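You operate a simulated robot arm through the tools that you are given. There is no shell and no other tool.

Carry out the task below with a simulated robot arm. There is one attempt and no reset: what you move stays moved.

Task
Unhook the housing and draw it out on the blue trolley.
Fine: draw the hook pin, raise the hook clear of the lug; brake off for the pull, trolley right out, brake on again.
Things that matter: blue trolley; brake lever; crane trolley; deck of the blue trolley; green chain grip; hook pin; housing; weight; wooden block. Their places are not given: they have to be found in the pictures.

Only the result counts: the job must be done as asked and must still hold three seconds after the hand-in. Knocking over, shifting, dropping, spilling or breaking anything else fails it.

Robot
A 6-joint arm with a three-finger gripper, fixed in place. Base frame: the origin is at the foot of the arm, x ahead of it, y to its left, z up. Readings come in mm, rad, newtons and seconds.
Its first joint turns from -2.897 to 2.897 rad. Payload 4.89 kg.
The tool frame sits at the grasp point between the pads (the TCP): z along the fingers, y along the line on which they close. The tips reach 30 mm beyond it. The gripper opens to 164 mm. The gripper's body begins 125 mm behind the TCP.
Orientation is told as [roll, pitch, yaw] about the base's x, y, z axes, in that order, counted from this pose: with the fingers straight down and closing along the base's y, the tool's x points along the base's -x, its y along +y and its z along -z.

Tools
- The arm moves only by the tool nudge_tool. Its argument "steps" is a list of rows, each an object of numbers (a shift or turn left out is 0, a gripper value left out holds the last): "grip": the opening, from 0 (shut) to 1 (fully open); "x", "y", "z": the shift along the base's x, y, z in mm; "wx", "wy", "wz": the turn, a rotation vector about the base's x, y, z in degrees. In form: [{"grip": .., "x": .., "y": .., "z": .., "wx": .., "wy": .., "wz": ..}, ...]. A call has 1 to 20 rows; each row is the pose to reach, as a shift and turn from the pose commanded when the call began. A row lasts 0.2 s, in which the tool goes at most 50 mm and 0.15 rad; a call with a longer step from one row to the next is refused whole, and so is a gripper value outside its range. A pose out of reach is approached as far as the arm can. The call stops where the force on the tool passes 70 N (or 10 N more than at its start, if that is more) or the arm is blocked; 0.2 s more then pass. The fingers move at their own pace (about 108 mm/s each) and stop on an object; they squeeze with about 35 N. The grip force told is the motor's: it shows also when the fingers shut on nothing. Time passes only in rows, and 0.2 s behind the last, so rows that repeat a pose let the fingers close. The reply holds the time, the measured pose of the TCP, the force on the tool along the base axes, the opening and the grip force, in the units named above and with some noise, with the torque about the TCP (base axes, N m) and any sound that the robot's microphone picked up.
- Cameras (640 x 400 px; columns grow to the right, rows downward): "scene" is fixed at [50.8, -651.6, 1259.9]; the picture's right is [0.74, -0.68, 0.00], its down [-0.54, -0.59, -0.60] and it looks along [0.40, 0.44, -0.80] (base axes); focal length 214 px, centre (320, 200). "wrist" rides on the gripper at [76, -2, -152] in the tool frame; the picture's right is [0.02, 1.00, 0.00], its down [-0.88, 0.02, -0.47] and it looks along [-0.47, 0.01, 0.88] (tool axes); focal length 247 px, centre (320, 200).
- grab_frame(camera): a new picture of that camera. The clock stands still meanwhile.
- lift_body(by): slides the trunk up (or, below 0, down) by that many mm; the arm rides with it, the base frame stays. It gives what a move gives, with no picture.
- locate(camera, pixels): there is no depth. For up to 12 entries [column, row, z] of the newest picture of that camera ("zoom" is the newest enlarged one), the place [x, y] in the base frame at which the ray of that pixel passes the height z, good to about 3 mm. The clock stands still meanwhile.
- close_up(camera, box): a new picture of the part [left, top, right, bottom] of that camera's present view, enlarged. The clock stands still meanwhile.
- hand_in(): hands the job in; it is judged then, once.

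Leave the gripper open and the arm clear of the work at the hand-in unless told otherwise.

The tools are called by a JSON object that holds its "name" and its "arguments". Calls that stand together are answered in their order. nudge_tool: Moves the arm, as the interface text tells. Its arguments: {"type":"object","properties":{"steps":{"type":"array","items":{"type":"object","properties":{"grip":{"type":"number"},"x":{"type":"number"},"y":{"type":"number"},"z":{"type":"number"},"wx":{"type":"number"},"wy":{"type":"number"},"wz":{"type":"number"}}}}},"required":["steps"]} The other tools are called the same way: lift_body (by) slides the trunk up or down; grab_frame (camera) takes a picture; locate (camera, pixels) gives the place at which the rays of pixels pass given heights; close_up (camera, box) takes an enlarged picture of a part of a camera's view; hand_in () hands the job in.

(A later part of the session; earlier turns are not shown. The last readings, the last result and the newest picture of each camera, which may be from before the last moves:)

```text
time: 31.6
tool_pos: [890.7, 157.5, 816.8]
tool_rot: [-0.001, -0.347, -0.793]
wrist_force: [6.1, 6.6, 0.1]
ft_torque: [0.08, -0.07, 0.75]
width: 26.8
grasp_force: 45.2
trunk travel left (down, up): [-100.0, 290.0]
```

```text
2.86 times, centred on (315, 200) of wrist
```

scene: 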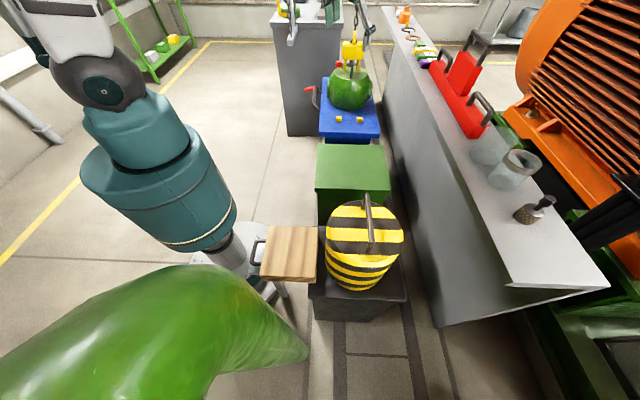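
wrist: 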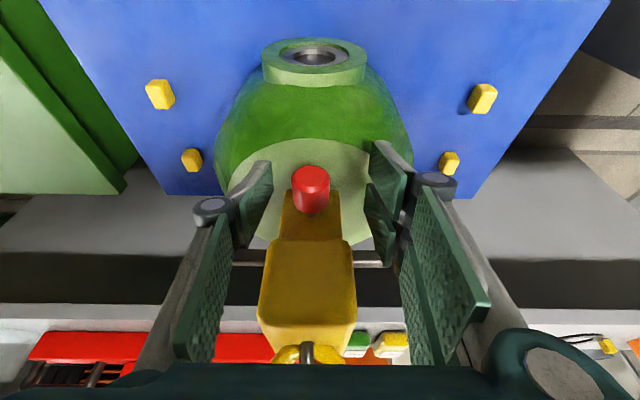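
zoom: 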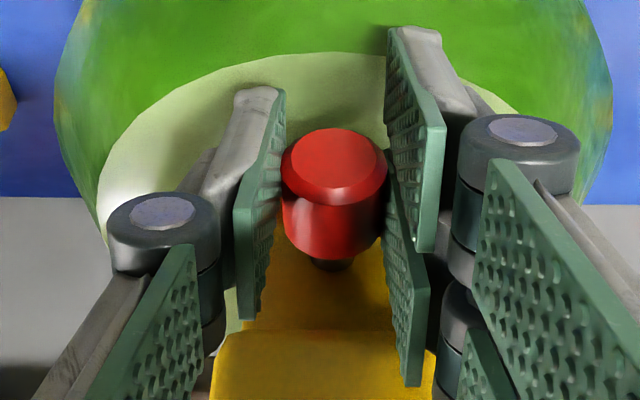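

Gripped: 26.8 mm, the head's own width. Now I pull the pin gently along −e1 (−0.70, +0.714), 20 mm to start with.

{"name": "nudge_tool", "arguments": {"steps": [{"x": -3.5, "y": 3.6}, {"x": -7, "y": 7.1}, {"x": -10.5, "y": 10.7}, {"x": -14, "y": 14.3}]}}

{"name": "close_up", "arguments": {"camera": "wrist", "box": [230, 130, 400, 270]}}

{"name": "close_up", "arguments": {"camera": "scene", "box": [320, 20, 384, 90]}}

```text
time: 32.6
tool_pos: [876.9, 171.3, 816.8]
tool_rot: [0.0, -0.348, -0.795]
wrist_force: [4.4, 2.5, -8.7]
ft_torque: [0.02, -0.04, 0.63]
width: 26.8
grasp_force: 45.3
trunk travel left (down, up): [-100.0, 290.0]
```

```text
2.86 times, centred on (315, 200) of wrist
```

zoom: 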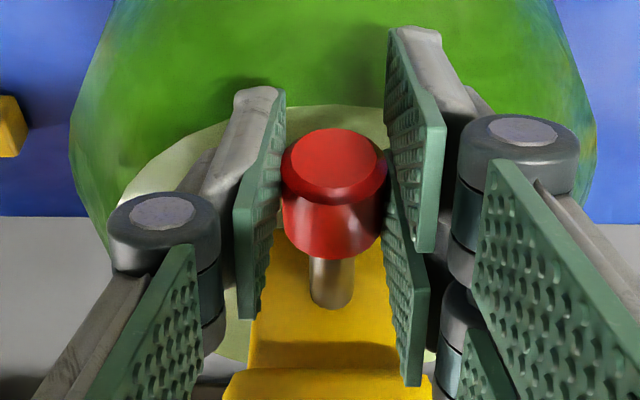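

```text
5.71 times, centred on (352, 55) of scene
```

zoom: 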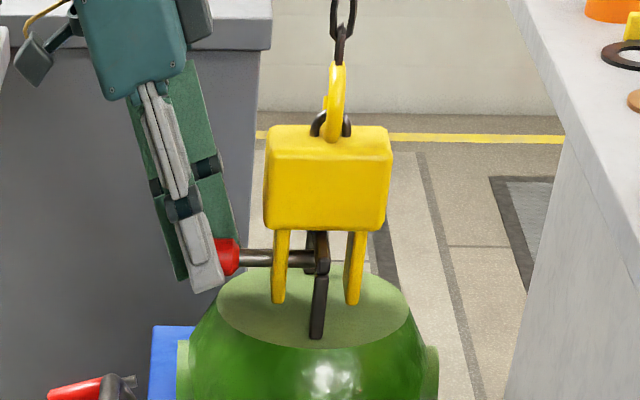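

The pin slides out with little force; its end is now past the far prong. I continue pulling 48 mm more.

{"name": "nudge_tool", "arguments": {"steps": [{"x": -5.6, "y": 5.7}, {"x": -11.2, "y": 11.4}, {"x": -16.8, "y": 17.1}, {"x": -22.4, "y": 22.8}, {"x": -28, "y": 28.6}, {"x": -33.6, "y": 34.3}]}}

{"name": "close_up", "arguments": {"camera": "wrist", "box": [230, 130, 400, 270]}}

{"name": "close_up", "arguments": {"camera": "scene", "box": [320, 20, 384, 90]}}

```text
time: 34.0
tool_pos: [844.7, 203.9, 817.9]
tool_rot: [0.0, -0.35, -0.795]
wrist_force: [15.1, -24.5, -1.7]
ft_torque: [-0.55, -0.49, 0.5]
width: 26.9
grasp_force: 45.1
trunk travel left (down, up): [-100.0, 290.0]
```

```text
2.86 times, centred on (315, 200) of wrist
```

zoom: 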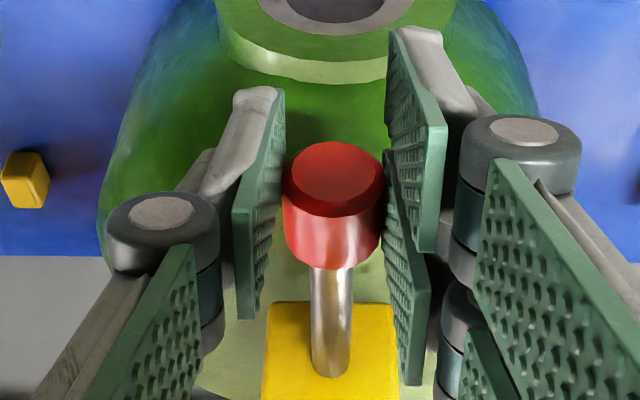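

```text
5.71 times, centred on (352, 55) of scene
```

zoom: 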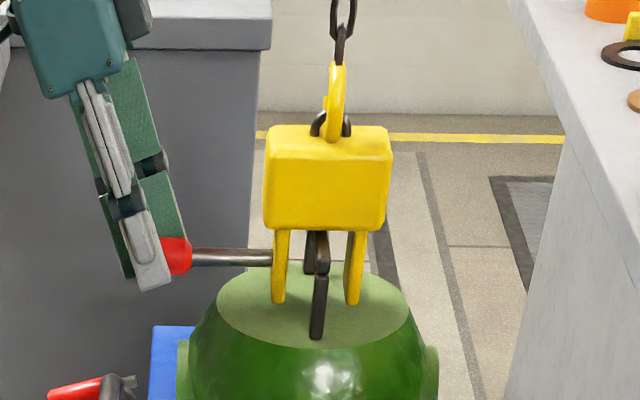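

The pull met a stop (≈28 N) after 65 mm: the pin's end is at the near prong and it is held captive there, clear of the bail. I ease back 1.5 mm, open, and check it stays out.

{"name": "nudge_tool", "arguments": {"steps": [{"x": 1.1, "y": -1.1}, {"x": 1.1, "y": -1.1, "grip": 0.2}, {"x": 1.1, "y": -1.1, "grip": 0.35}, {"x": 1.1, "y": -1.1, "grip": 0.35}, {"x": 1.1, "y": -1.1, "grip": 0.35}]}}

{"name": "close_up", "arguments": {"camera": "wrist", "box": [230, 130, 400, 270]}}

{"name": "close_up", "arguments": {"camera": "scene", "box": [320, 20, 384, 90]}}

```text
time: 35.2
tool_pos: [845.0, 203.4, 818.3]
tool_rot: [-0.001, -0.346, -0.794]
wrist_force: [0.1, -0.2, -0.4]
ft_torque: [-0.01, -0.01, 0.0]
width: 57.3
grasp_force: 0.2
trunk travel left (down, up): [-100.0, 290.0]
```

```text
2.86 times, centred on (315, 200) of wrist
```

zoom: 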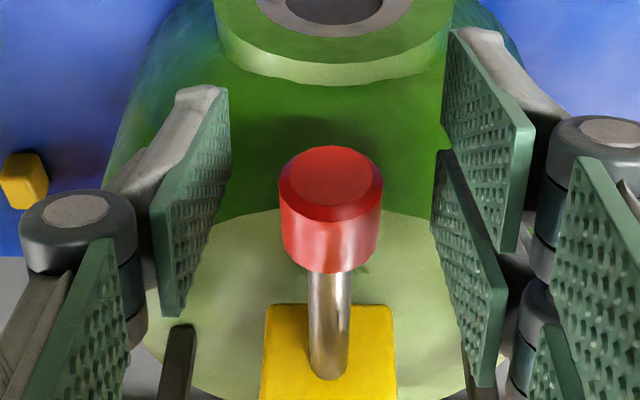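

```text
5.71 times, centred on (352, 55) of scene
```

zoom: 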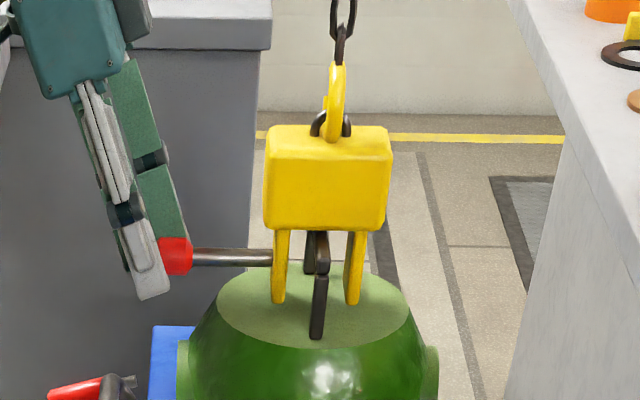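

Pin out and staying out. I retreat back-up along the tool axis, then straighten the hand and go up, away from post and chain, for a look at the green grip.

{"name": "nudge_tool", "arguments": {"steps": [{"x": -10, "y": 10.2, "z": 35}, {"x": -20, "y": 20.4, "z": 70}, {"x": -30, "y": 30.6, "z": 105}, {"x": -55, "y": 45, "z": 140, "wx": 4.8, "wy": 4.7}, {"x": -85, "y": 60, "z": 175, "wx": 9.5, "wy": 9.3}, {"x": -115, "y": 75, "z": 205, "wx": 14.3, "wy": 14}, {"x": -145, "y": 90, "z": 235, "wx": 14.3, "wy": 14}]}}

{"name": "nudge_tool", "arguments": {"steps": [{"x": -12, "y": 6, "z": 20, "wz": 7.5}, {"x": -24, "y": 12, "z": 40, "wz": 15}, {"x": -36, "y": 18, "z": 60, "wz": 22.5}, {"x": -48, "y": 24, "z": 80, "wz": 30}, {"x": -60, "y": 30, "z": 100, "wz": 37.5}, {"x": -72, "y": 36, "z": 120, "wz": 45}, {"x": -84, "y": 42, "z": 140, "wz": 52.5}, {"x": -96, "y": 46, "z": 160, "wz": 60}, {"x": -100, "y": 47, "z": 178, "wz": 67.5}, {"x": -100, "y": 47, "z": 178, "wz": 75}]}}

{"name": "grab_frame", "arguments": {"camera": "wrist"}}

```text
time: 36.8
tool_pos: [701.8, 294.3, 1052.6]
tool_rot: [0.0, 0.003, -0.794]
wrist_force: [1.5, -0.5, -1.3]
ft_torque: [-0.01, 0.25, 0.0]
width: 57.3
grasp_force: 0.0
trunk travel left (down, up): [-100.0, 290.0]
```

```text
time: 39.0
tool_pos: [600.7, 340.6, 1229.8]
tool_rot: [0.001, 0.001, 0.515]
wrist_force: [-0.1, 0.6, -0.6]
ft_torque: [-0.01, -0.05, 0.01]
width: 57.5
grasp_force: 0.0
trunk travel left (down, up): [-100.0, 290.0]
```

```text
taken
```

wrist: 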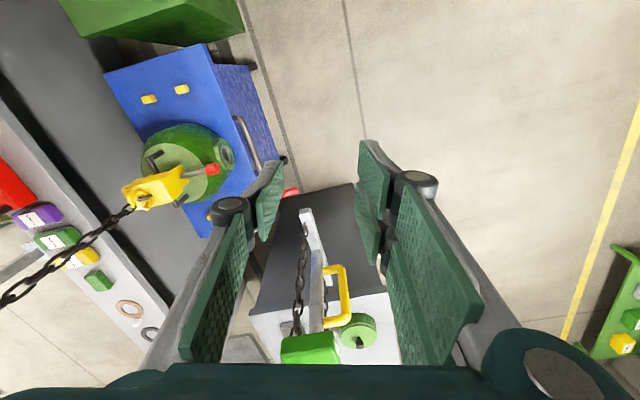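

The post, yellow handle and green grip are at (320, 300). I pitch the hand up about 32° in the arm's plane for a straighter view at the grip.

{"name": "nudge_tool", "arguments": {"steps": [{"wx": 3.9, "wy": -7}, {"wx": 7.9, "wy": -13.9}, {"wx": 11.8, "wy": -20.9}, {"wx": 15.7, "wy": -27.8}]}}

{"name": "grab_frame", "arguments": {"camera": "wrist"}}

```text
time: 40.0
tool_pos: [600.2, 341.5, 1229.8]
tool_rot: [0.003, -0.555, 0.515]
wrist_force: [1.3, 0.0, -1.0]
ft_torque: [-0.05, 0.14, 0.03]
width: 57.2
grasp_force: 0.1
trunk travel left (down, up): [-100.0, 290.0]
```

```text
taken
```

wrist: 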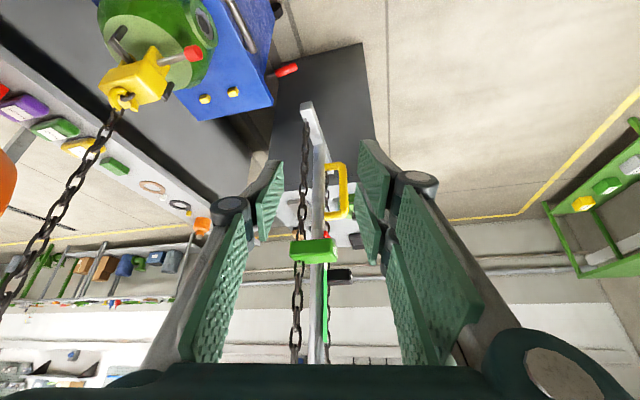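

{"name": "close_up", "arguments": {"camera": "wrist", "box": [260, 90, 380, 370]}}

{"name": "close_up", "arguments": {"camera": "wrist", "box": [270, 210, 370, 300]}}

{"name": "locate", "arguments": {"camera": "wrist", "pixels": [[314, 251, 1100], [314, 251, 1150], [314, 251, 1200], [307, 110, 832], [304, 130, 832], [300, 251, 1150], [337, 251, 1150]]}}

```text
1.43 times, centred on (320, 230) of wrist
```

zoom: 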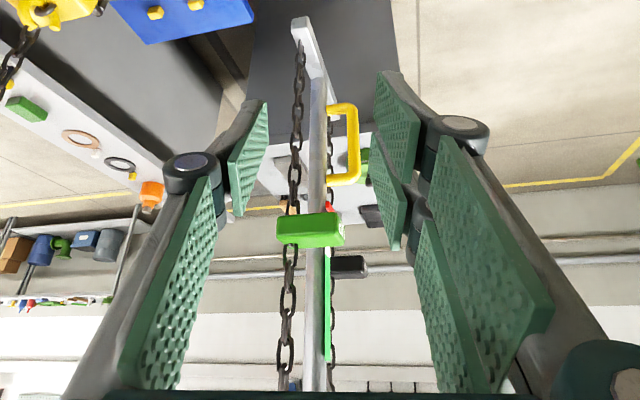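

```text
4.44 times, centred on (320, 255) of wrist
```

zoom: 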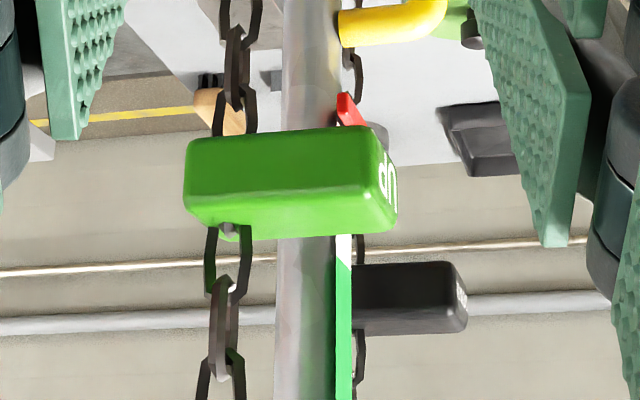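

```text
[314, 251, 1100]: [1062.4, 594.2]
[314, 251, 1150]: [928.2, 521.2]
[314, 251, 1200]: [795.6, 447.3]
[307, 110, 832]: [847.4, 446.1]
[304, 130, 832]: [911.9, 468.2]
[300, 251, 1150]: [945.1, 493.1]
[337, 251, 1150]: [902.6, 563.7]
```

The green grip carries "up" (upside-down here), and a dark grip is on the other strand; a red/white/green strip runs along the post. I enlarge the strip to see what it tells.

{"name": "close_up", "arguments": {"camera": "wrist", "box": [300, 215, 360, 270]}}

{"name": "close_up", "arguments": {"camera": "wrist", "box": [290, 270, 370, 370]}}

{"name": "close_up", "arguments": {"camera": "wrist", "box": [280, 90, 370, 240]}}

```text
7.27 times, centred on (330, 242) of wrist
```

zoom: 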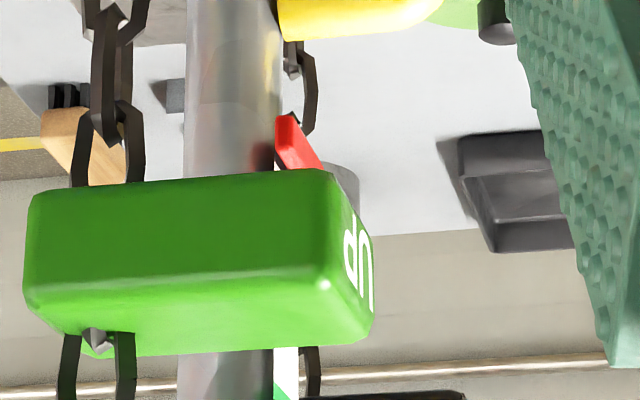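

```text
4.00 times, centred on (330, 320) of wrist
```

zoom: 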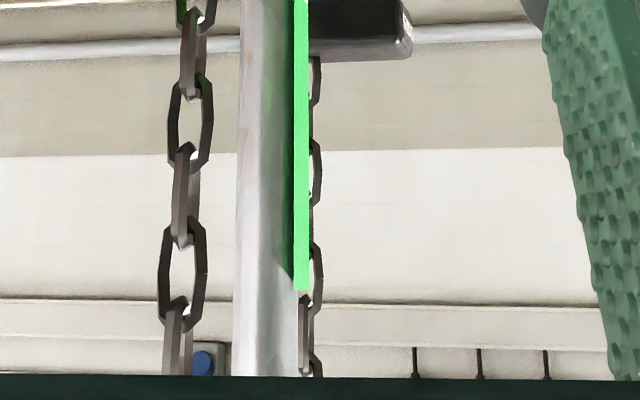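

```text
2.67 times, centred on (325, 165) of wrist
```

zoom: 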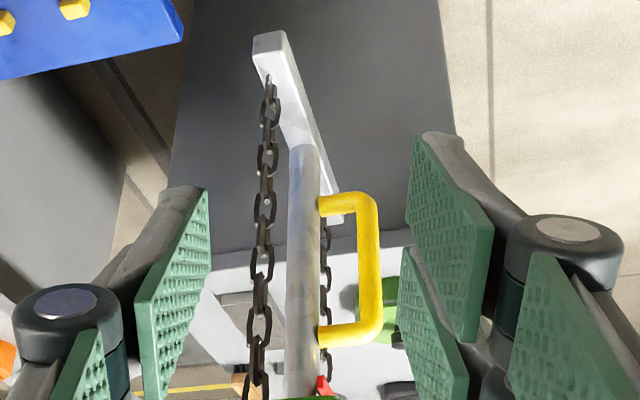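

The strip is a gauge at the post's far side. I plan to grip the green box end to end (its long side lies along e1, ~76 mm) from the robot's side, pointing along e2 and slanting down, so the chain strand passes clear of the palm. I first locate post and bar, then go to a stand-off.

{"name": "locate", "arguments": {"camera": "wrist", "pixels": [[318.6, 147, 840], [333, 172, 832], [306, 106, 840], [345, 165, 1030], [345, 216, 1090], [291, 251, 1182], [334, 251, 1182], [314, 240, 1182], [314, 262, 1182]]}}

{"name": "nudge_tool", "arguments": {"steps": [{"x": 40, "y": 14, "z": 7, "wz": 5}, {"x": 80, "y": 28, "z": 13, "wz": 10}, {"x": 120, "y": 42, "z": 20, "wz": 14.9, "grip": 0.75}, {"x": 145, "y": 50, "z": 26, "wz": 14.9, "grip": 0.75}]}}

{"name": "nudge_tool", "arguments": {"steps": [{"wx": 5.4, "wy": -5.5}, {"wx": 10.8, "wy": -11}, {"wx": 16.2, "wy": -16.6}]}}

{"name": "grab_frame", "arguments": {"camera": "wrist"}}

```text
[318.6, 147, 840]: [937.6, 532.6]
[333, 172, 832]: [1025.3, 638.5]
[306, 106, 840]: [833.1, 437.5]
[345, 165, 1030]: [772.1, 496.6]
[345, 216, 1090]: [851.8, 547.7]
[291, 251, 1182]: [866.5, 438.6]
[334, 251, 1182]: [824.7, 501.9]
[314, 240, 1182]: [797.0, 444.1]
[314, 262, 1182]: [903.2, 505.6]
```

```text
time: 41.0
tool_pos: [744.8, 390.8, 1257.0]
tool_rot: [0.004, -0.558, 0.776]
wrist_force: [-0.9, -1.4, 0.5]
ft_torque: [-0.01, -0.03, -0.03]
width: 123.0
grasp_force: 0.1
trunk travel left (down, up): [-100.0, 290.0]
```

```text
time: 41.8
tool_pos: [745.9, 390.0, 1255.8]
tool_rot: [-0.001, -0.962, 0.774]
wrist_force: [0.5, 0.4, 0.0]
ft_torque: [-0.02, 0.02, -0.01]
width: 123.2
grasp_force: 0.1
trunk travel left (down, up): [-100.0, 290.0]
```

```text
taken
```

wrist: 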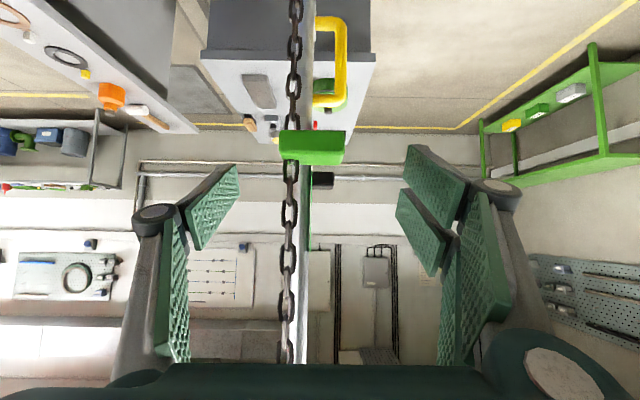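

Post stands at v ≈ 1040, over 100 mm behind the near strand — plenty of room. I measure the green box again, now at (280-345, 130-165).

{"name": "close_up", "arguments": {"camera": "wrist", "box": [240, 90, 400, 220]}}

{"name": "locate", "arguments": {"camera": "wrist", "pixels": [[312, 147, 1160], [312, 147, 1182], [312, 147, 1200], [280, 147, 1182], [345, 147, 1182], [292, 170, 1182]]}}

```text
3.08 times, centred on (320, 155) of wrist
```

zoom: 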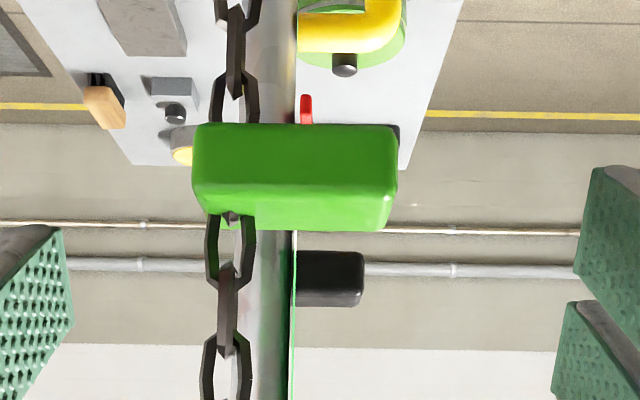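

```text
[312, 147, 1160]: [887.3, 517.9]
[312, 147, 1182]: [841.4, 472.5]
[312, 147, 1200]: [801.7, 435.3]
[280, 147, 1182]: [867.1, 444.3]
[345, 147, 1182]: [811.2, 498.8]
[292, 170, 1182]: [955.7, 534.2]
```

Box centre (839.5, 472, 1182), 78 mm long. I align with it 100 mm off, then advance along the tool axis with the fingers open around its two ends.

{"name": "nudge_tool", "arguments": {"steps": [{"x": 13, "y": 8, "z": -4}, {"x": 26, "y": 16, "z": -8}, {"x": 44, "y": 33, "z": -25}, {"x": 62, "y": 51, "z": -43}, {"x": 76, "y": 65, "z": -56.5}, {"x": 84.8, "y": 73.4, "z": -65.2}, {"x": 84.8, "y": 73.4, "z": -65.2}]}}

{"name": "grab_frame", "arguments": {"camera": "wrist"}}

```text
time: 43.4
tool_pos: [830.5, 463.9, 1190.2]
tool_rot: [0.001, -0.961, 0.775]
wrist_force: [0.6, 0.2, 0.4]
ft_torque: [0.01, 0.02, 0.01]
width: 123.1
grasp_force: 0.0
trunk travel left (down, up): [-100.0, 290.0]
```

```text
taken
```

wrist: 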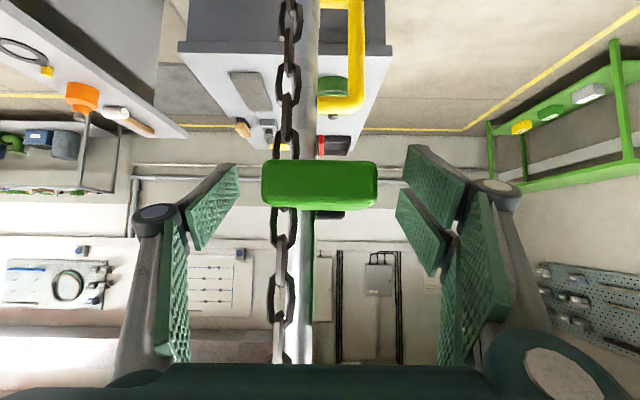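

Box centred between the fingers. I close on its two ends in steps.

{"name": "nudge_tool", "arguments": {"steps": [{"grip": 0.62}, {"grip": 0.54}, {"grip": 0.48}, {"grip": 0.42}, {"grip": 0.3}, {"grip": 0.3}]}}

{"name": "grab_frame", "arguments": {"camera": "wrist"}}

```text
time: 44.8
tool_pos: [829.6, 463.0, 1189.8]
tool_rot: [-0.001, -0.962, 0.774]
wrist_force: [1.2, -1.6, 0.9]
ft_torque: [-0.27, -0.31, 0.22]
width: 74.2
grasp_force: 45.0
trunk travel left (down, up): [-100.0, 290.0]
```

```text
taken
```

wrist: 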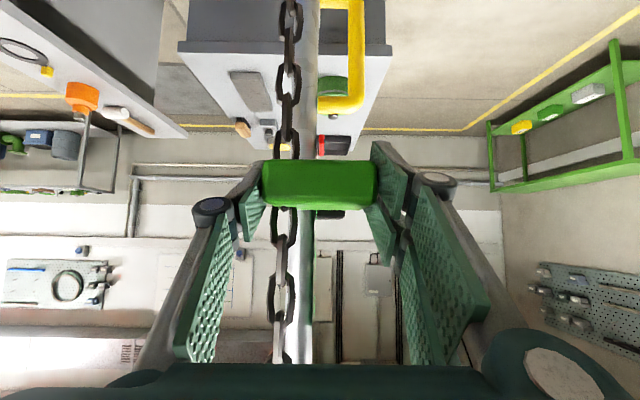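

Gripped (74 mm). Now I pull straight down 40 mm and watch the force and the hook.

{"name": "nudge_tool", "arguments": {"steps": [{"z": -10}, {"z": -20}, {"z": -30}, {"z": -40}]}}

{"name": "close_up", "arguments": {"camera": "scene", "box": [320, 20, 384, 90]}}

{"name": "grab_frame", "arguments": {"camera": "wrist"}}

```text
time: 45.8
tool_pos: [830.5, 463.1, 1151.7]
tool_rot: [0.0, -0.96, 0.774]
wrist_force: [3.3, -13.8, 0.8]
ft_torque: [0.06, -1.09, -0.48]
width: 74.3
grasp_force: 45.1
trunk travel left (down, up): [-100.0, 290.0]
```

```text
5.71 times, centred on (352, 55) of scene
```

zoom: 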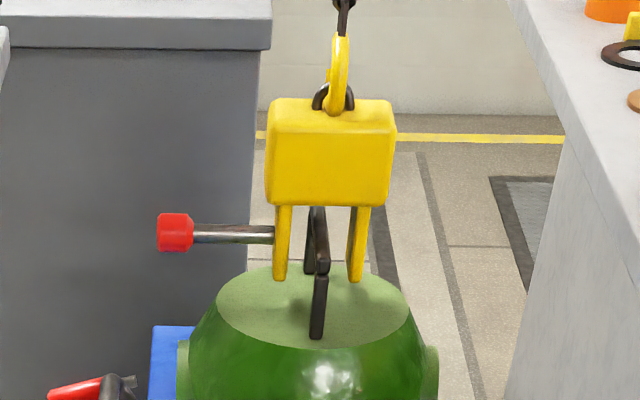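

```text
taken
```

wrist: 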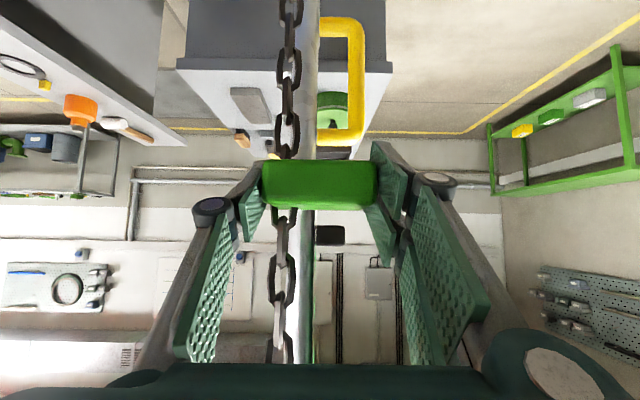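

The hook rose about 20 mm for 40 mm of pull (2:1), bail free so far. The prong tips need about 40 mm more to clear the crossbar, plus margin, so I pull another 100 mm and look again.

{"name": "nudge_tool", "arguments": {"steps": [{"z": -10}, {"z": -20}, {"z": -30}, {"z": -40}, {"z": -50}, {"z": -60}, {"z": -70}, {"z": -80}, {"z": -90}, {"z": -100}]}}

{"name": "close_up", "arguments": {"camera": "scene", "box": [320, 20, 384, 90]}}

{"name": "grab_frame", "arguments": {"camera": "wrist"}}

```text
time: 48.0
tool_pos: [829.6, 461.4, 1051.3]
tool_rot: [0.002, -0.962, 0.773]
wrist_force: [24.9, -26.9, 20.8]
ft_torque: [0.06, 0.29, 0.64]
width: 72.8
grasp_force: 44.9
trunk travel left (down, up): [-100.0, 290.0]
```

```text
5.71 times, centred on (352, 55) of scene
```

zoom: 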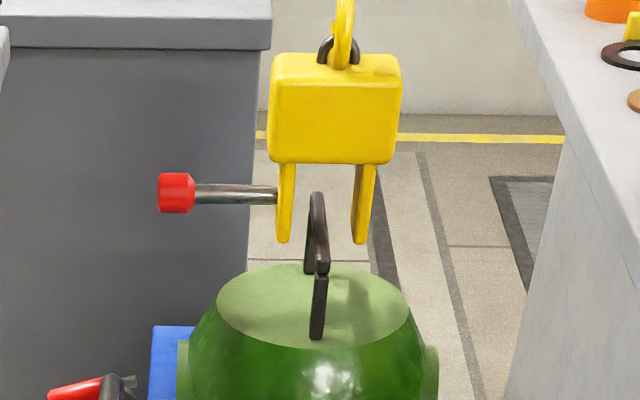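

```text
taken
```

wrist: 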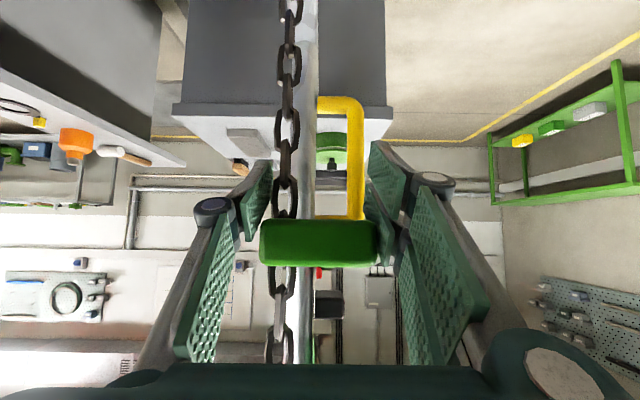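

The hook rose further, but the box slipped upward between the pads (row 185 → 242) and there is side force. The prong tips (row 243) are not quite above the crossbar yet. I open to re-grip, and check whether the hoist holds by itself.

{"name": "nudge_tool", "arguments": {"steps": [{"grip": 0.5}, {"grip": 0.6}, {"grip": 0.75}, {"grip": 0.75}]}}

{"name": "grab_frame", "arguments": {"camera": "wrist"}}

{"name": "close_up", "arguments": {"camera": "scene", "box": [320, 20, 384, 90]}}

```text
time: 49.0
tool_pos: [830.1, 463.7, 1051.0]
tool_rot: [-0.001, -0.96, 0.775]
wrist_force: [-0.5, 0.7, -0.3]
ft_torque: [-0.01, -0.01, 0.01]
width: 123.0
grasp_force: 0.1
trunk travel left (down, up): [-100.0, 290.0]
```

```text
taken
```

wrist: 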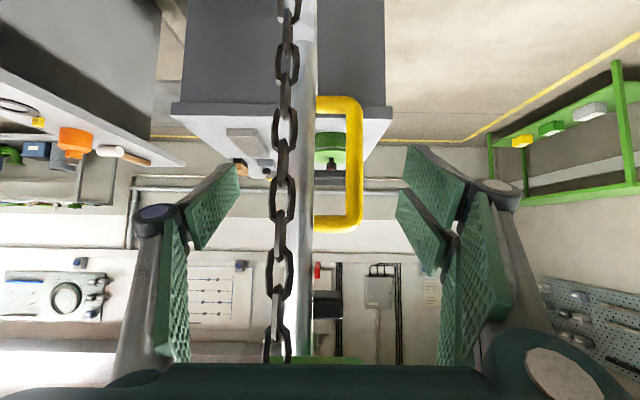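

```text
5.71 times, centred on (352, 55) of scene
```

zoom: 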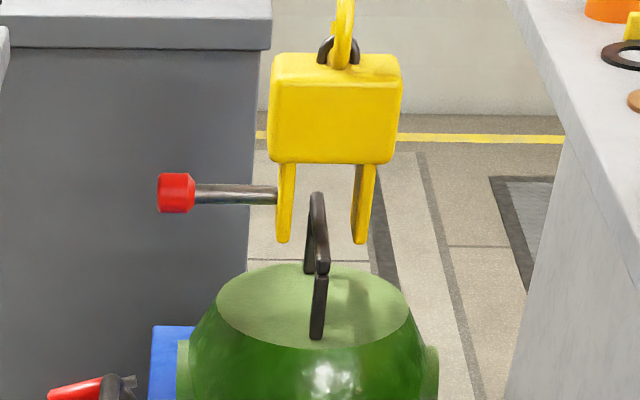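

The hook holds its height and the grip sprang back up — a ratchet. Total rise ≈ 51 mm per ~100 mm stroke. I go back up to the grip's rest height with open fingers for a second stroke.

{"name": "nudge_tool", "arguments": {"steps": [{"z": 35}, {"z": 70}, {"z": 105}, {"z": 130}, {"x": 0.5, "z": 139}, {"x": 0.5, "z": 139}]}}

{"name": "grab_frame", "arguments": {"camera": "wrist"}}

```text
time: 50.4
tool_pos: [829.5, 464.3, 1189.3]
tool_rot: [0.001, -0.962, 0.775]
wrist_force: [-0.1, -0.3, 0.5]
ft_torque: [0.03, 0.0, 0.0]
width: 123.1
grasp_force: 0.1
trunk travel left (down, up): [-100.0, 290.0]
```

```text
taken
```

wrist: 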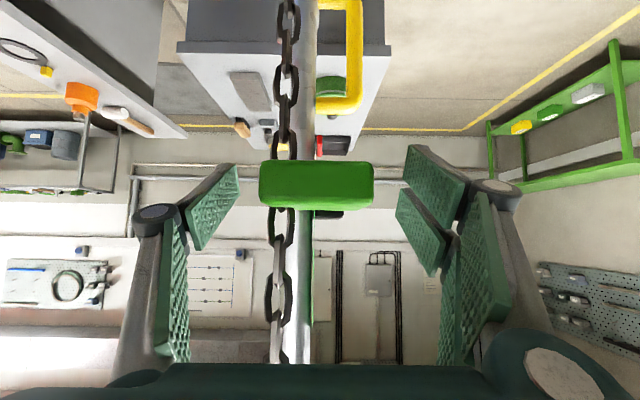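

The grip is back at its rest place, box 260–375 (2 mm to the left). I centre, close in steps and pull down 95 mm in slow rows.

{"name": "nudge_tool", "arguments": {"steps": [{"x": 1.4, "y": -1.4, "grip": 0.62}, {"x": 1.4, "y": -1.4, "grip": 0.54}, {"x": 1.4, "y": -1.4, "grip": 0.48}, {"x": 1.4, "y": -1.4, "grip": 0.42}, {"x": 1.4, "y": -1.4, "grip": 0.3}, {"x": 1.4, "y": -1.4, "grip": 0.3}]}}

{"name": "nudge_tool", "arguments": {"steps": [{"z": -10}, {"z": -20}, {"z": -30}, {"z": -40}, {"z": -50}, {"z": -60}, {"z": -70}, {"z": -80}]}}

{"name": "close_up", "arguments": {"camera": "scene", "box": [320, 20, 384, 90]}}

{"name": "grab_frame", "arguments": {"camera": "wrist"}}

```text
time: 51.8
tool_pos: [830.1, 464.3, 1189.1]
tool_rot: [0.0, -0.962, 0.775]
wrist_force: [0.1, -0.9, -0.8]
ft_torque: [-0.22, -0.15, 0.25]
width: 74.4
grasp_force: 45.0
trunk travel left (down, up): [-100.0, 290.0]
```

```text
time: 53.6
tool_pos: [832.4, 463.5, 1108.7]
tool_rot: [0.0, -0.961, 0.775]
wrist_force: [-5.6, 9.8, 0.2]
ft_torque: [0.9, -0.73, 0.43]
width: 74.7
grasp_force: 45.2
trunk travel left (down, up): [-100.0, 290.0]
```

```text
5.71 times, centred on (352, 55) of scene
```

zoom: 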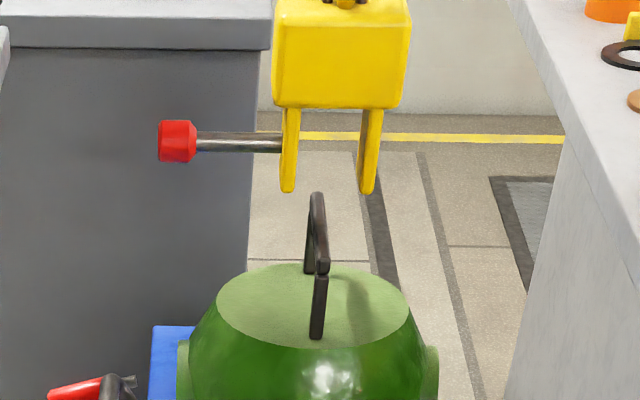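

```text
taken
```

wrist: 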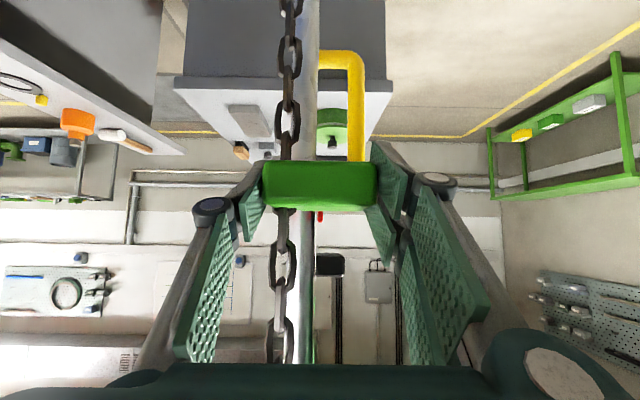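

Prong tips (row 192) are now above the bail's crossbar (centre row ~232) by about 25 mm. I look at the gauge on the post before going on.

{"name": "close_up", "arguments": {"camera": "wrist", "box": [280, 190, 380, 370]}}

{"name": "close_up", "arguments": {"camera": "scene", "box": [270, 0, 350, 50]}}

```text
2.22 times, centred on (330, 280) of wrist
```

zoom: 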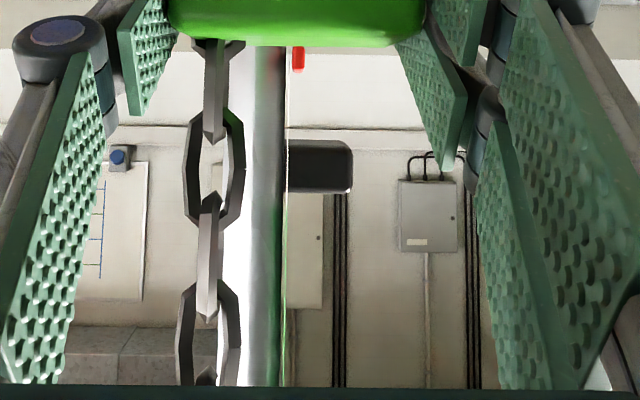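

```text
8.00 times, centred on (310, 25) of scene
```

zoom: 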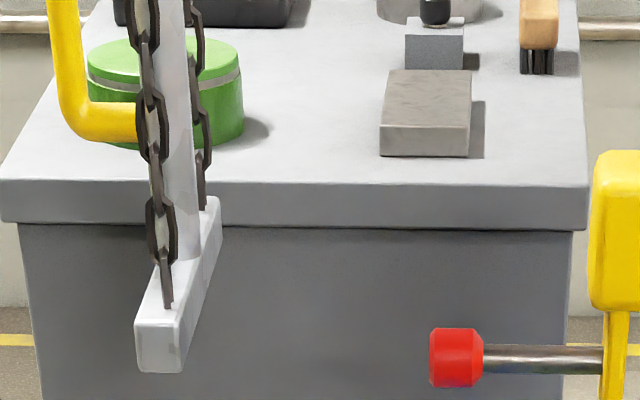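

A small red pointer runs along the white/green strip — likely the hook-height gauge. I finish this stroke (15 mm more), release, and back off to read the gauge from the side.

{"name": "nudge_tool", "arguments": {"steps": [{"z": -5}, {"z": -10}, {"z": -14}, {"z": -14, "grip": 0.5}, {"z": -14, "grip": 0.62}, {"z": -14, "grip": 0.75}, {"z": -14, "grip": 0.75}]}}

{"name": "nudge_tool", "arguments": {"steps": [{"x": -23, "y": -23, "z": 23}, {"x": -50, "y": -46, "z": 46}, {"x": -80, "y": -60, "z": 70}, {"x": -110, "y": -70, "z": 94}, {"x": -140, "y": -80, "z": 118}, {"x": -170, "y": -90, "z": 136}]}}

{"name": "grab_frame", "arguments": {"camera": "wrist"}}

{"name": "close_up", "arguments": {"camera": "scene", "box": [310, 0, 400, 100]}}

```text
time: 55.2
tool_pos: [830.7, 462.7, 1095.2]
tool_rot: [-0.001, -0.963, 0.775]
wrist_force: [-0.4, -0.2, 0.3]
ft_torque: [-0.04, -0.03, 0.03]
width: 123.1
grasp_force: 0.0
trunk travel left (down, up): [-100.0, 290.0]
```

```text
time: 56.6
tool_pos: [662.3, 374.2, 1231.4]
tool_rot: [-0.001, -0.96, 0.774]
wrist_force: [2.6, 0.9, -0.7]
ft_torque: [0.01, 0.13, 0.13]
width: 123.1
grasp_force: 0.0
trunk travel left (down, up): [-100.0, 290.0]
```

```text
taken
```

wrist: 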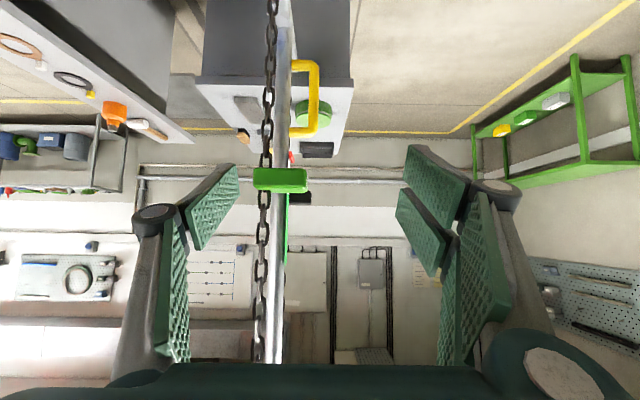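

```text
4.00 times, centred on (355, 50) of scene
```

zoom: 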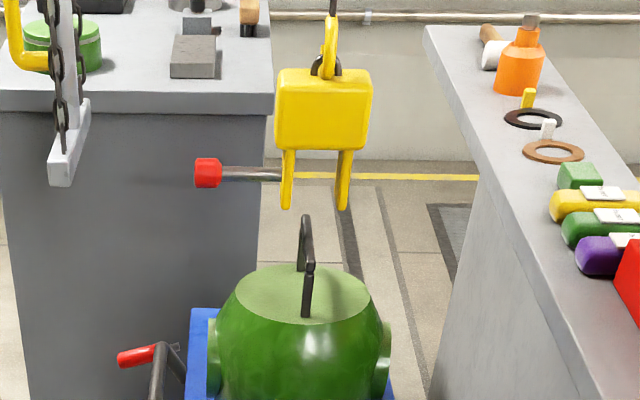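

{"name": "close_up", "arguments": {"camera": "wrist", "box": [250, 130, 340, 270]}}

```text
2.86 times, centred on (295, 200) of wrist
```

zoom: 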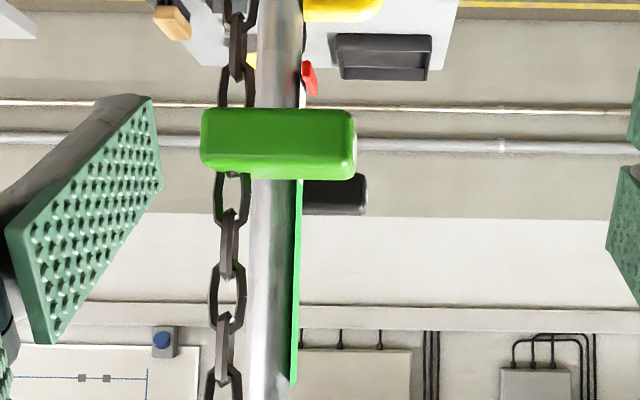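

The hook is clear by ~34 mm. The red pointer still stands at the lower end of the strip, so I want to read that gauge properly from the −e1 side. I reduce the pitch first, then yaw and shift sideways.

{"name": "nudge_tool", "arguments": {"steps": [{"wx": -5.3, "wy": 5.4}, {"wx": -10.5, "wy": 10.7}, {"wx": -15.8, "wy": 16.1}, {"wx": -21, "wy": 21.4}]}}

{"name": "nudge_tool", "arguments": {"steps": [{"x": -4, "y": 31, "z": 3, "wz": -8}, {"x": -8, "y": 62, "z": 6, "wz": -16}, {"x": -12, "y": 93, "z": 9, "wz": -24}, {"x": -16, "y": 124, "z": 12, "wz": -32}, {"x": -20, "y": 155, "z": 15, "wz": -40}, {"x": -22, "y": 186, "z": 19, "wz": -48}]}}

{"name": "grab_frame", "arguments": {"camera": "wrist"}}

```text
time: 57.6
tool_pos: [660.1, 372.6, 1231.4]
tool_rot: [-0.003, -0.439, 0.775]
wrist_force: [-1.5, -0.8, 1.1]
ft_torque: [0.08, -0.16, -0.02]
width: 122.9
grasp_force: 0.1
trunk travel left (down, up): [-100.0, 290.0]
```

```text
time: 59.0
tool_pos: [639.1, 558.5, 1250.0]
tool_rot: [-0.001, -0.439, -0.065]
wrist_force: [-0.1, -0.7, 1.1]
ft_torque: [0.19, 0.02, 0.09]
width: 123.1
grasp_force: 0.0
trunk travel left (down, up): [-100.0, 290.0]
```

```text
taken
```

wrist: 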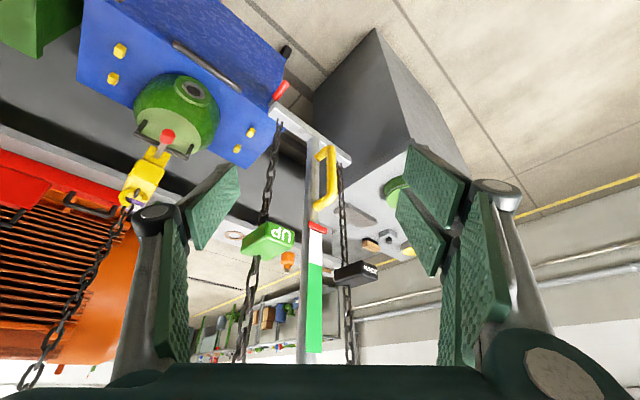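

{"name": "close_up", "arguments": {"camera": "wrist", "box": [230, 120, 400, 370]}}

{"name": "close_up", "arguments": {"camera": "wrist", "box": [280, 210, 350, 290]}}

{"name": "close_up", "arguments": {"camera": "wrist", "box": [70, 20, 310, 180]}}

```text
1.60 times, centred on (315, 245) of wrist
```

zoom: 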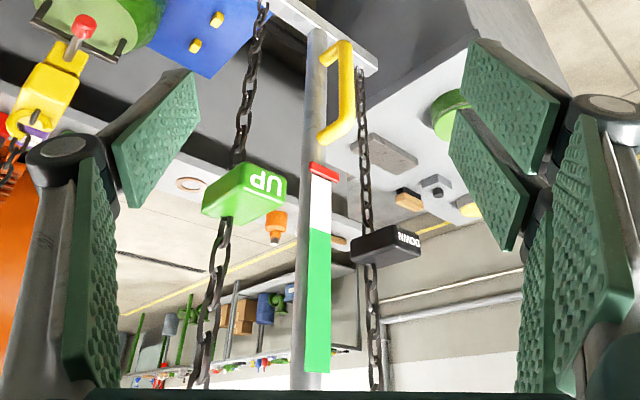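

```text
5.00 times, centred on (315, 250) of wrist
```

zoom: 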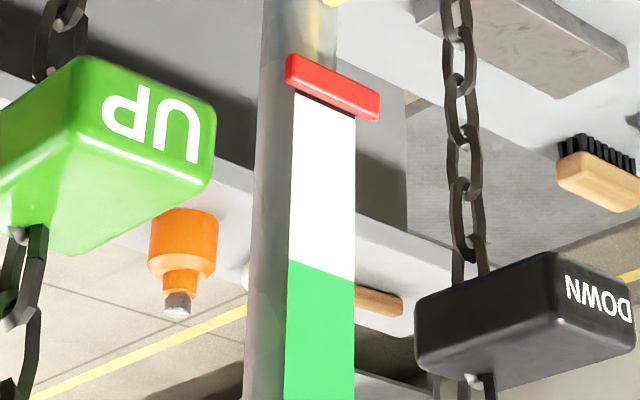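

```text
2.50 times, centred on (190, 100) of wrist
```

zoom: 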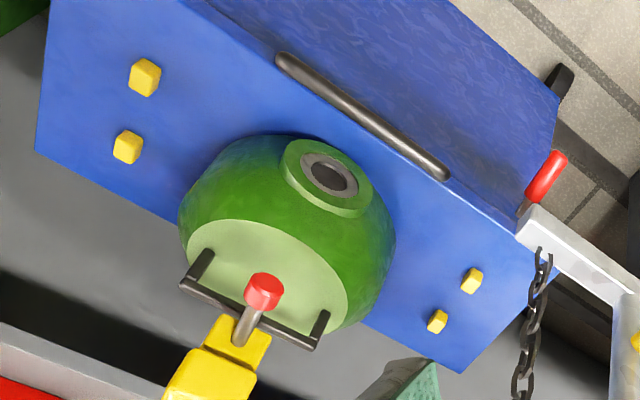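

Gauge: pointer rests at the zero end in both states (a load gauge, unloaded). The labels confirm: green = UP, black = DOWN. The hook now clears the bail by ≈30 mm; I give one more stroke for a safe margin. I go back the same way to the grip.

{"name": "nudge_tool", "arguments": {"steps": [{"x": 4, "y": -31, "z": -3, "wz": 8}, {"x": 8, "y": -62, "z": -6, "wz": 16}, {"x": 12, "y": -93, "z": -9, "wz": 24}, {"x": 16, "y": -124, "z": -12, "wz": 32}, {"x": 20, "y": -155, "z": -15, "wz": 40}, {"x": 22, "y": -186, "z": -19, "wz": 48}]}}

{"name": "nudge_tool", "arguments": {"steps": [{"wx": 5.3, "wy": -5.4}, {"wx": 10.5, "wy": -10.7}, {"wx": 15.8, "wy": -16.1}, {"wx": 21, "wy": -21.4}]}}

{"name": "nudge_tool", "arguments": {"steps": [{"x": 35, "y": 10, "z": 5}, {"x": 72, "y": 20, "z": 11}, {"x": 110, "y": 32, "z": 16.5}, {"x": 125, "y": 47, "z": 2}, {"x": 145, "y": 66, "z": -18}, {"x": 162, "y": 83, "z": -34}, {"x": 168.5, "y": 89.4, "z": -41}, {"x": 168.5, "y": 89.4, "z": -41}]}}

{"name": "grab_frame", "arguments": {"camera": "wrist"}}

```text
time: 60.4
tool_pos: [660.2, 375.6, 1229.4]
tool_rot: [0.0, -0.437, 0.777]
wrist_force: [-0.9, 1.6, 0.1]
ft_torque: [-0.17, -0.08, -0.06]
width: 123.1
grasp_force: 0.0
trunk travel left (down, up): [-100.0, 290.0]
```

```text
time: 61.4
tool_pos: [661.8, 374.4, 1230.9]
tool_rot: [-0.001, -0.961, 0.776]
wrist_force: [-0.3, -0.8, -0.3]
ft_torque: [0.02, 0.0, 0.06]
width: 123.1
grasp_force: 0.0
trunk travel left (down, up): [-100.0, 290.0]
```

```text
time: 63.2
tool_pos: [830.2, 464.3, 1189.2]
tool_rot: [0.001, -0.962, 0.774]
wrist_force: [-0.2, -0.1, -0.5]
ft_torque: [-0.05, -0.02, 0.0]
width: 123.0
grasp_force: 0.0
trunk travel left (down, up): [-100.0, 290.0]
```

```text
taken
```

wrist: 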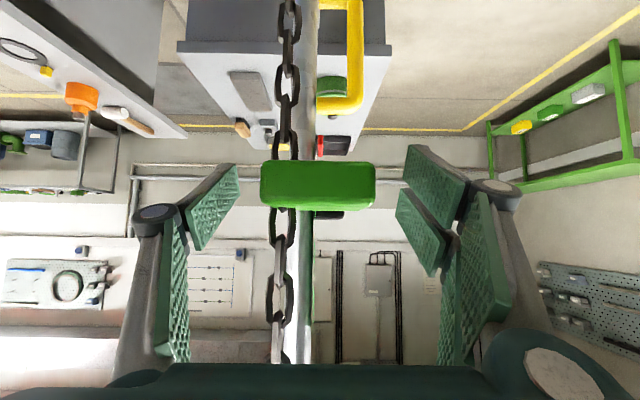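

The box is again centred at (318, 186). I close on it, pull down 90 mm slowly, release, and view the hook.

{"name": "nudge_tool", "arguments": {"steps": [{"x": 0.8, "y": -0.8, "grip": 0.62}, {"x": 0.8, "y": -0.8, "grip": 0.54}, {"x": 0.8, "y": -0.8, "grip": 0.48}, {"x": 0.8, "y": -0.8, "grip": 0.42}, {"x": 0.8, "y": -0.8, "grip": 0.3}, {"x": 0.8, "y": -0.8, "grip": 0.3}]}}

{"name": "nudge_tool", "arguments": {"steps": [{"z": -10}, {"z": -20}, {"z": -30}, {"z": -40}, {"z": -50}, {"z": -60}, {"z": -70}, {"z": -80}, {"z": -88}]}}

{"name": "close_up", "arguments": {"camera": "scene", "box": [310, 0, 400, 100]}}

```text
time: 64.6
tool_pos: [830.5, 461.7, 1190.1]
tool_rot: [0.0, -0.961, 0.776]
wrist_force: [-2.3, 2.8, 0.3]
ft_torque: [-0.09, -0.07, 0.37]
width: 74.3
grasp_force: 45.4
trunk travel left (down, up): [-100.0, 290.0]
```

```text
time: 66.6
tool_pos: [830.4, 463.0, 1100.7]
tool_rot: [0.001, -0.961, 0.775]
wrist_force: [-5.3, 18.3, 0.3]
ft_torque: [0.82, -0.74, 0.4]
width: 74.2
grasp_force: 44.7
trunk travel left (down, up): [-100.0, 290.0]
```

```text
4.00 times, centred on (355, 50) of scene
```

zoom: 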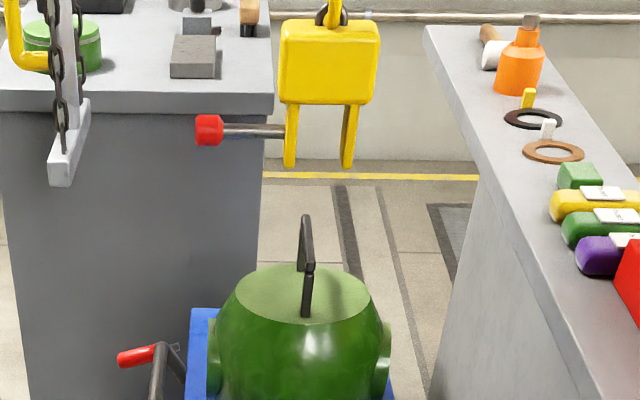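

The hook is now some 75 mm above the bail. I release the grip and back off along the tool axis, letting the box return.

{"name": "nudge_tool", "arguments": {"steps": [{"grip": 0.5}, {"grip": 0.62}, {"grip": 0.75}, {"grip": 0.75}, {"x": -23, "y": -23, "z": 23}, {"x": -50, "y": -46, "z": 46}, {"x": -80, "y": -60, "z": 70}, {"x": -110, "y": -70, "z": 94}, {"x": -140, "y": -80, "z": 118}, {"x": -170, "y": -90, "z": 130}]}}

{"name": "close_up", "arguments": {"camera": "scene", "box": [290, 0, 410, 130]}}

```text
time: 68.8
tool_pos: [661.9, 372.7, 1231.8]
tool_rot: [-0.001, -0.96, 0.775]
wrist_force: [2.3, 0.5, -0.2]
ft_torque: [0.0, 0.1, 0.08]
width: 123.1
grasp_force: 0.1
trunk travel left (down, up): [-100.0, 290.0]
```

```text
3.08 times, centred on (350, 65) of scene
```

zoom: 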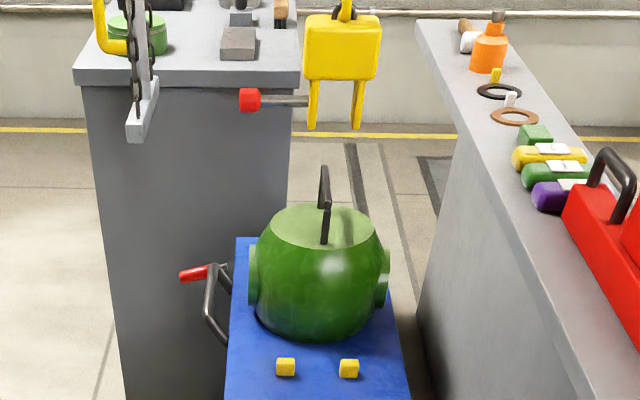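

Hook stays up. Next the brake lever: I reduce the pitch and move down in front of the trolley to look at it closely.

{"name": "nudge_tool", "arguments": {"steps": [{"wx": -5.3, "wy": 5.4}, {"wx": -10.5, "wy": 10.7}, {"wx": -15.8, "wy": 16.1}, {"wx": -21, "wy": 21.4}]}}

{"name": "nudge_tool", "arguments": {"steps": [{"x": 5, "y": -6, "z": -45}, {"x": 10, "y": -12, "z": -90}, {"x": 15, "y": -18, "z": -135}, {"x": 20, "y": -24, "z": -180}, {"x": 25, "y": -30, "z": -225}, {"x": 30, "y": -36, "z": -270}, {"x": 35, "y": -42, "z": -310}, {"x": 40, "y": -42, "z": -330}]}}

{"name": "grab_frame", "arguments": {"camera": "wrist"}}

```text
time: 69.8
tool_pos: [660.9, 372.2, 1233.2]
tool_rot: [-0.002, -0.436, 0.776]
wrist_force: [-1.2, -0.1, -0.1]
ft_torque: [0.09, -0.11, 0.0]
width: 122.9
grasp_force: 0.0
trunk travel left (down, up): [-100.0, 290.0]
```

```text
time: 71.6
tool_pos: [699.1, 329.8, 901.5]
tool_rot: [-0.001, -0.439, 0.775]
wrist_force: [-0.7, -0.2, 0.0]
ft_torque: [0.03, -0.09, -0.03]
width: 122.8
grasp_force: 0.0
trunk travel left (down, up): [-100.0, 290.0]
```

```text
taken
```

wrist: 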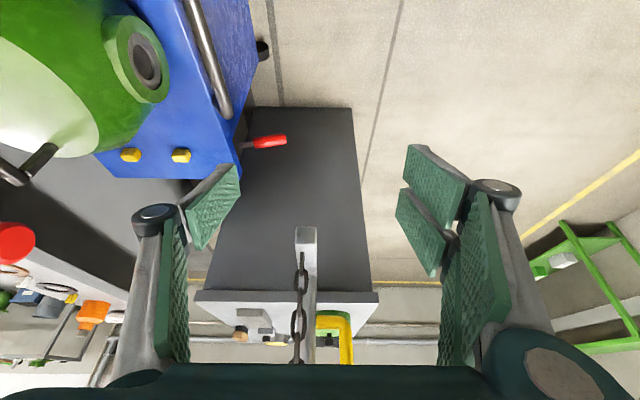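

{"name": "close_up", "arguments": {"camera": "wrist", "box": [190, 90, 320, 190]}}

{"name": "locate", "arguments": {"camera": "wrist", "pixels": [[287, 139, 575], [255, 143, 600], [287, 139, 590], [255, 143, 585], [305, 230, 832], [238, 145, 600]]}}

```text
4.00 times, centred on (255, 140) of wrist
```

zoom: 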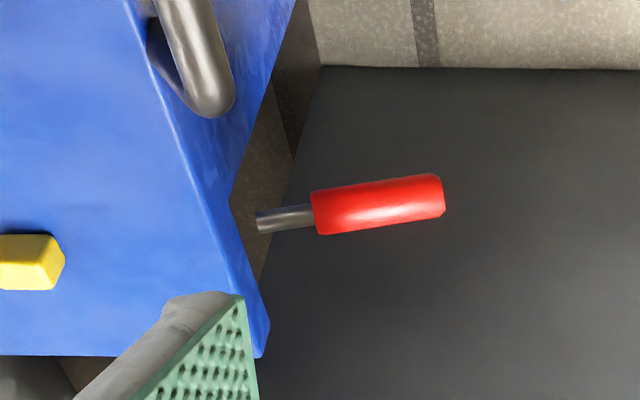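

```text
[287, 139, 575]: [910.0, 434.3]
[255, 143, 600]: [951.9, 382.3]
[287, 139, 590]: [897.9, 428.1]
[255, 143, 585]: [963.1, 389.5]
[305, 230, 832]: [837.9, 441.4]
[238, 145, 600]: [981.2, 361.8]
```

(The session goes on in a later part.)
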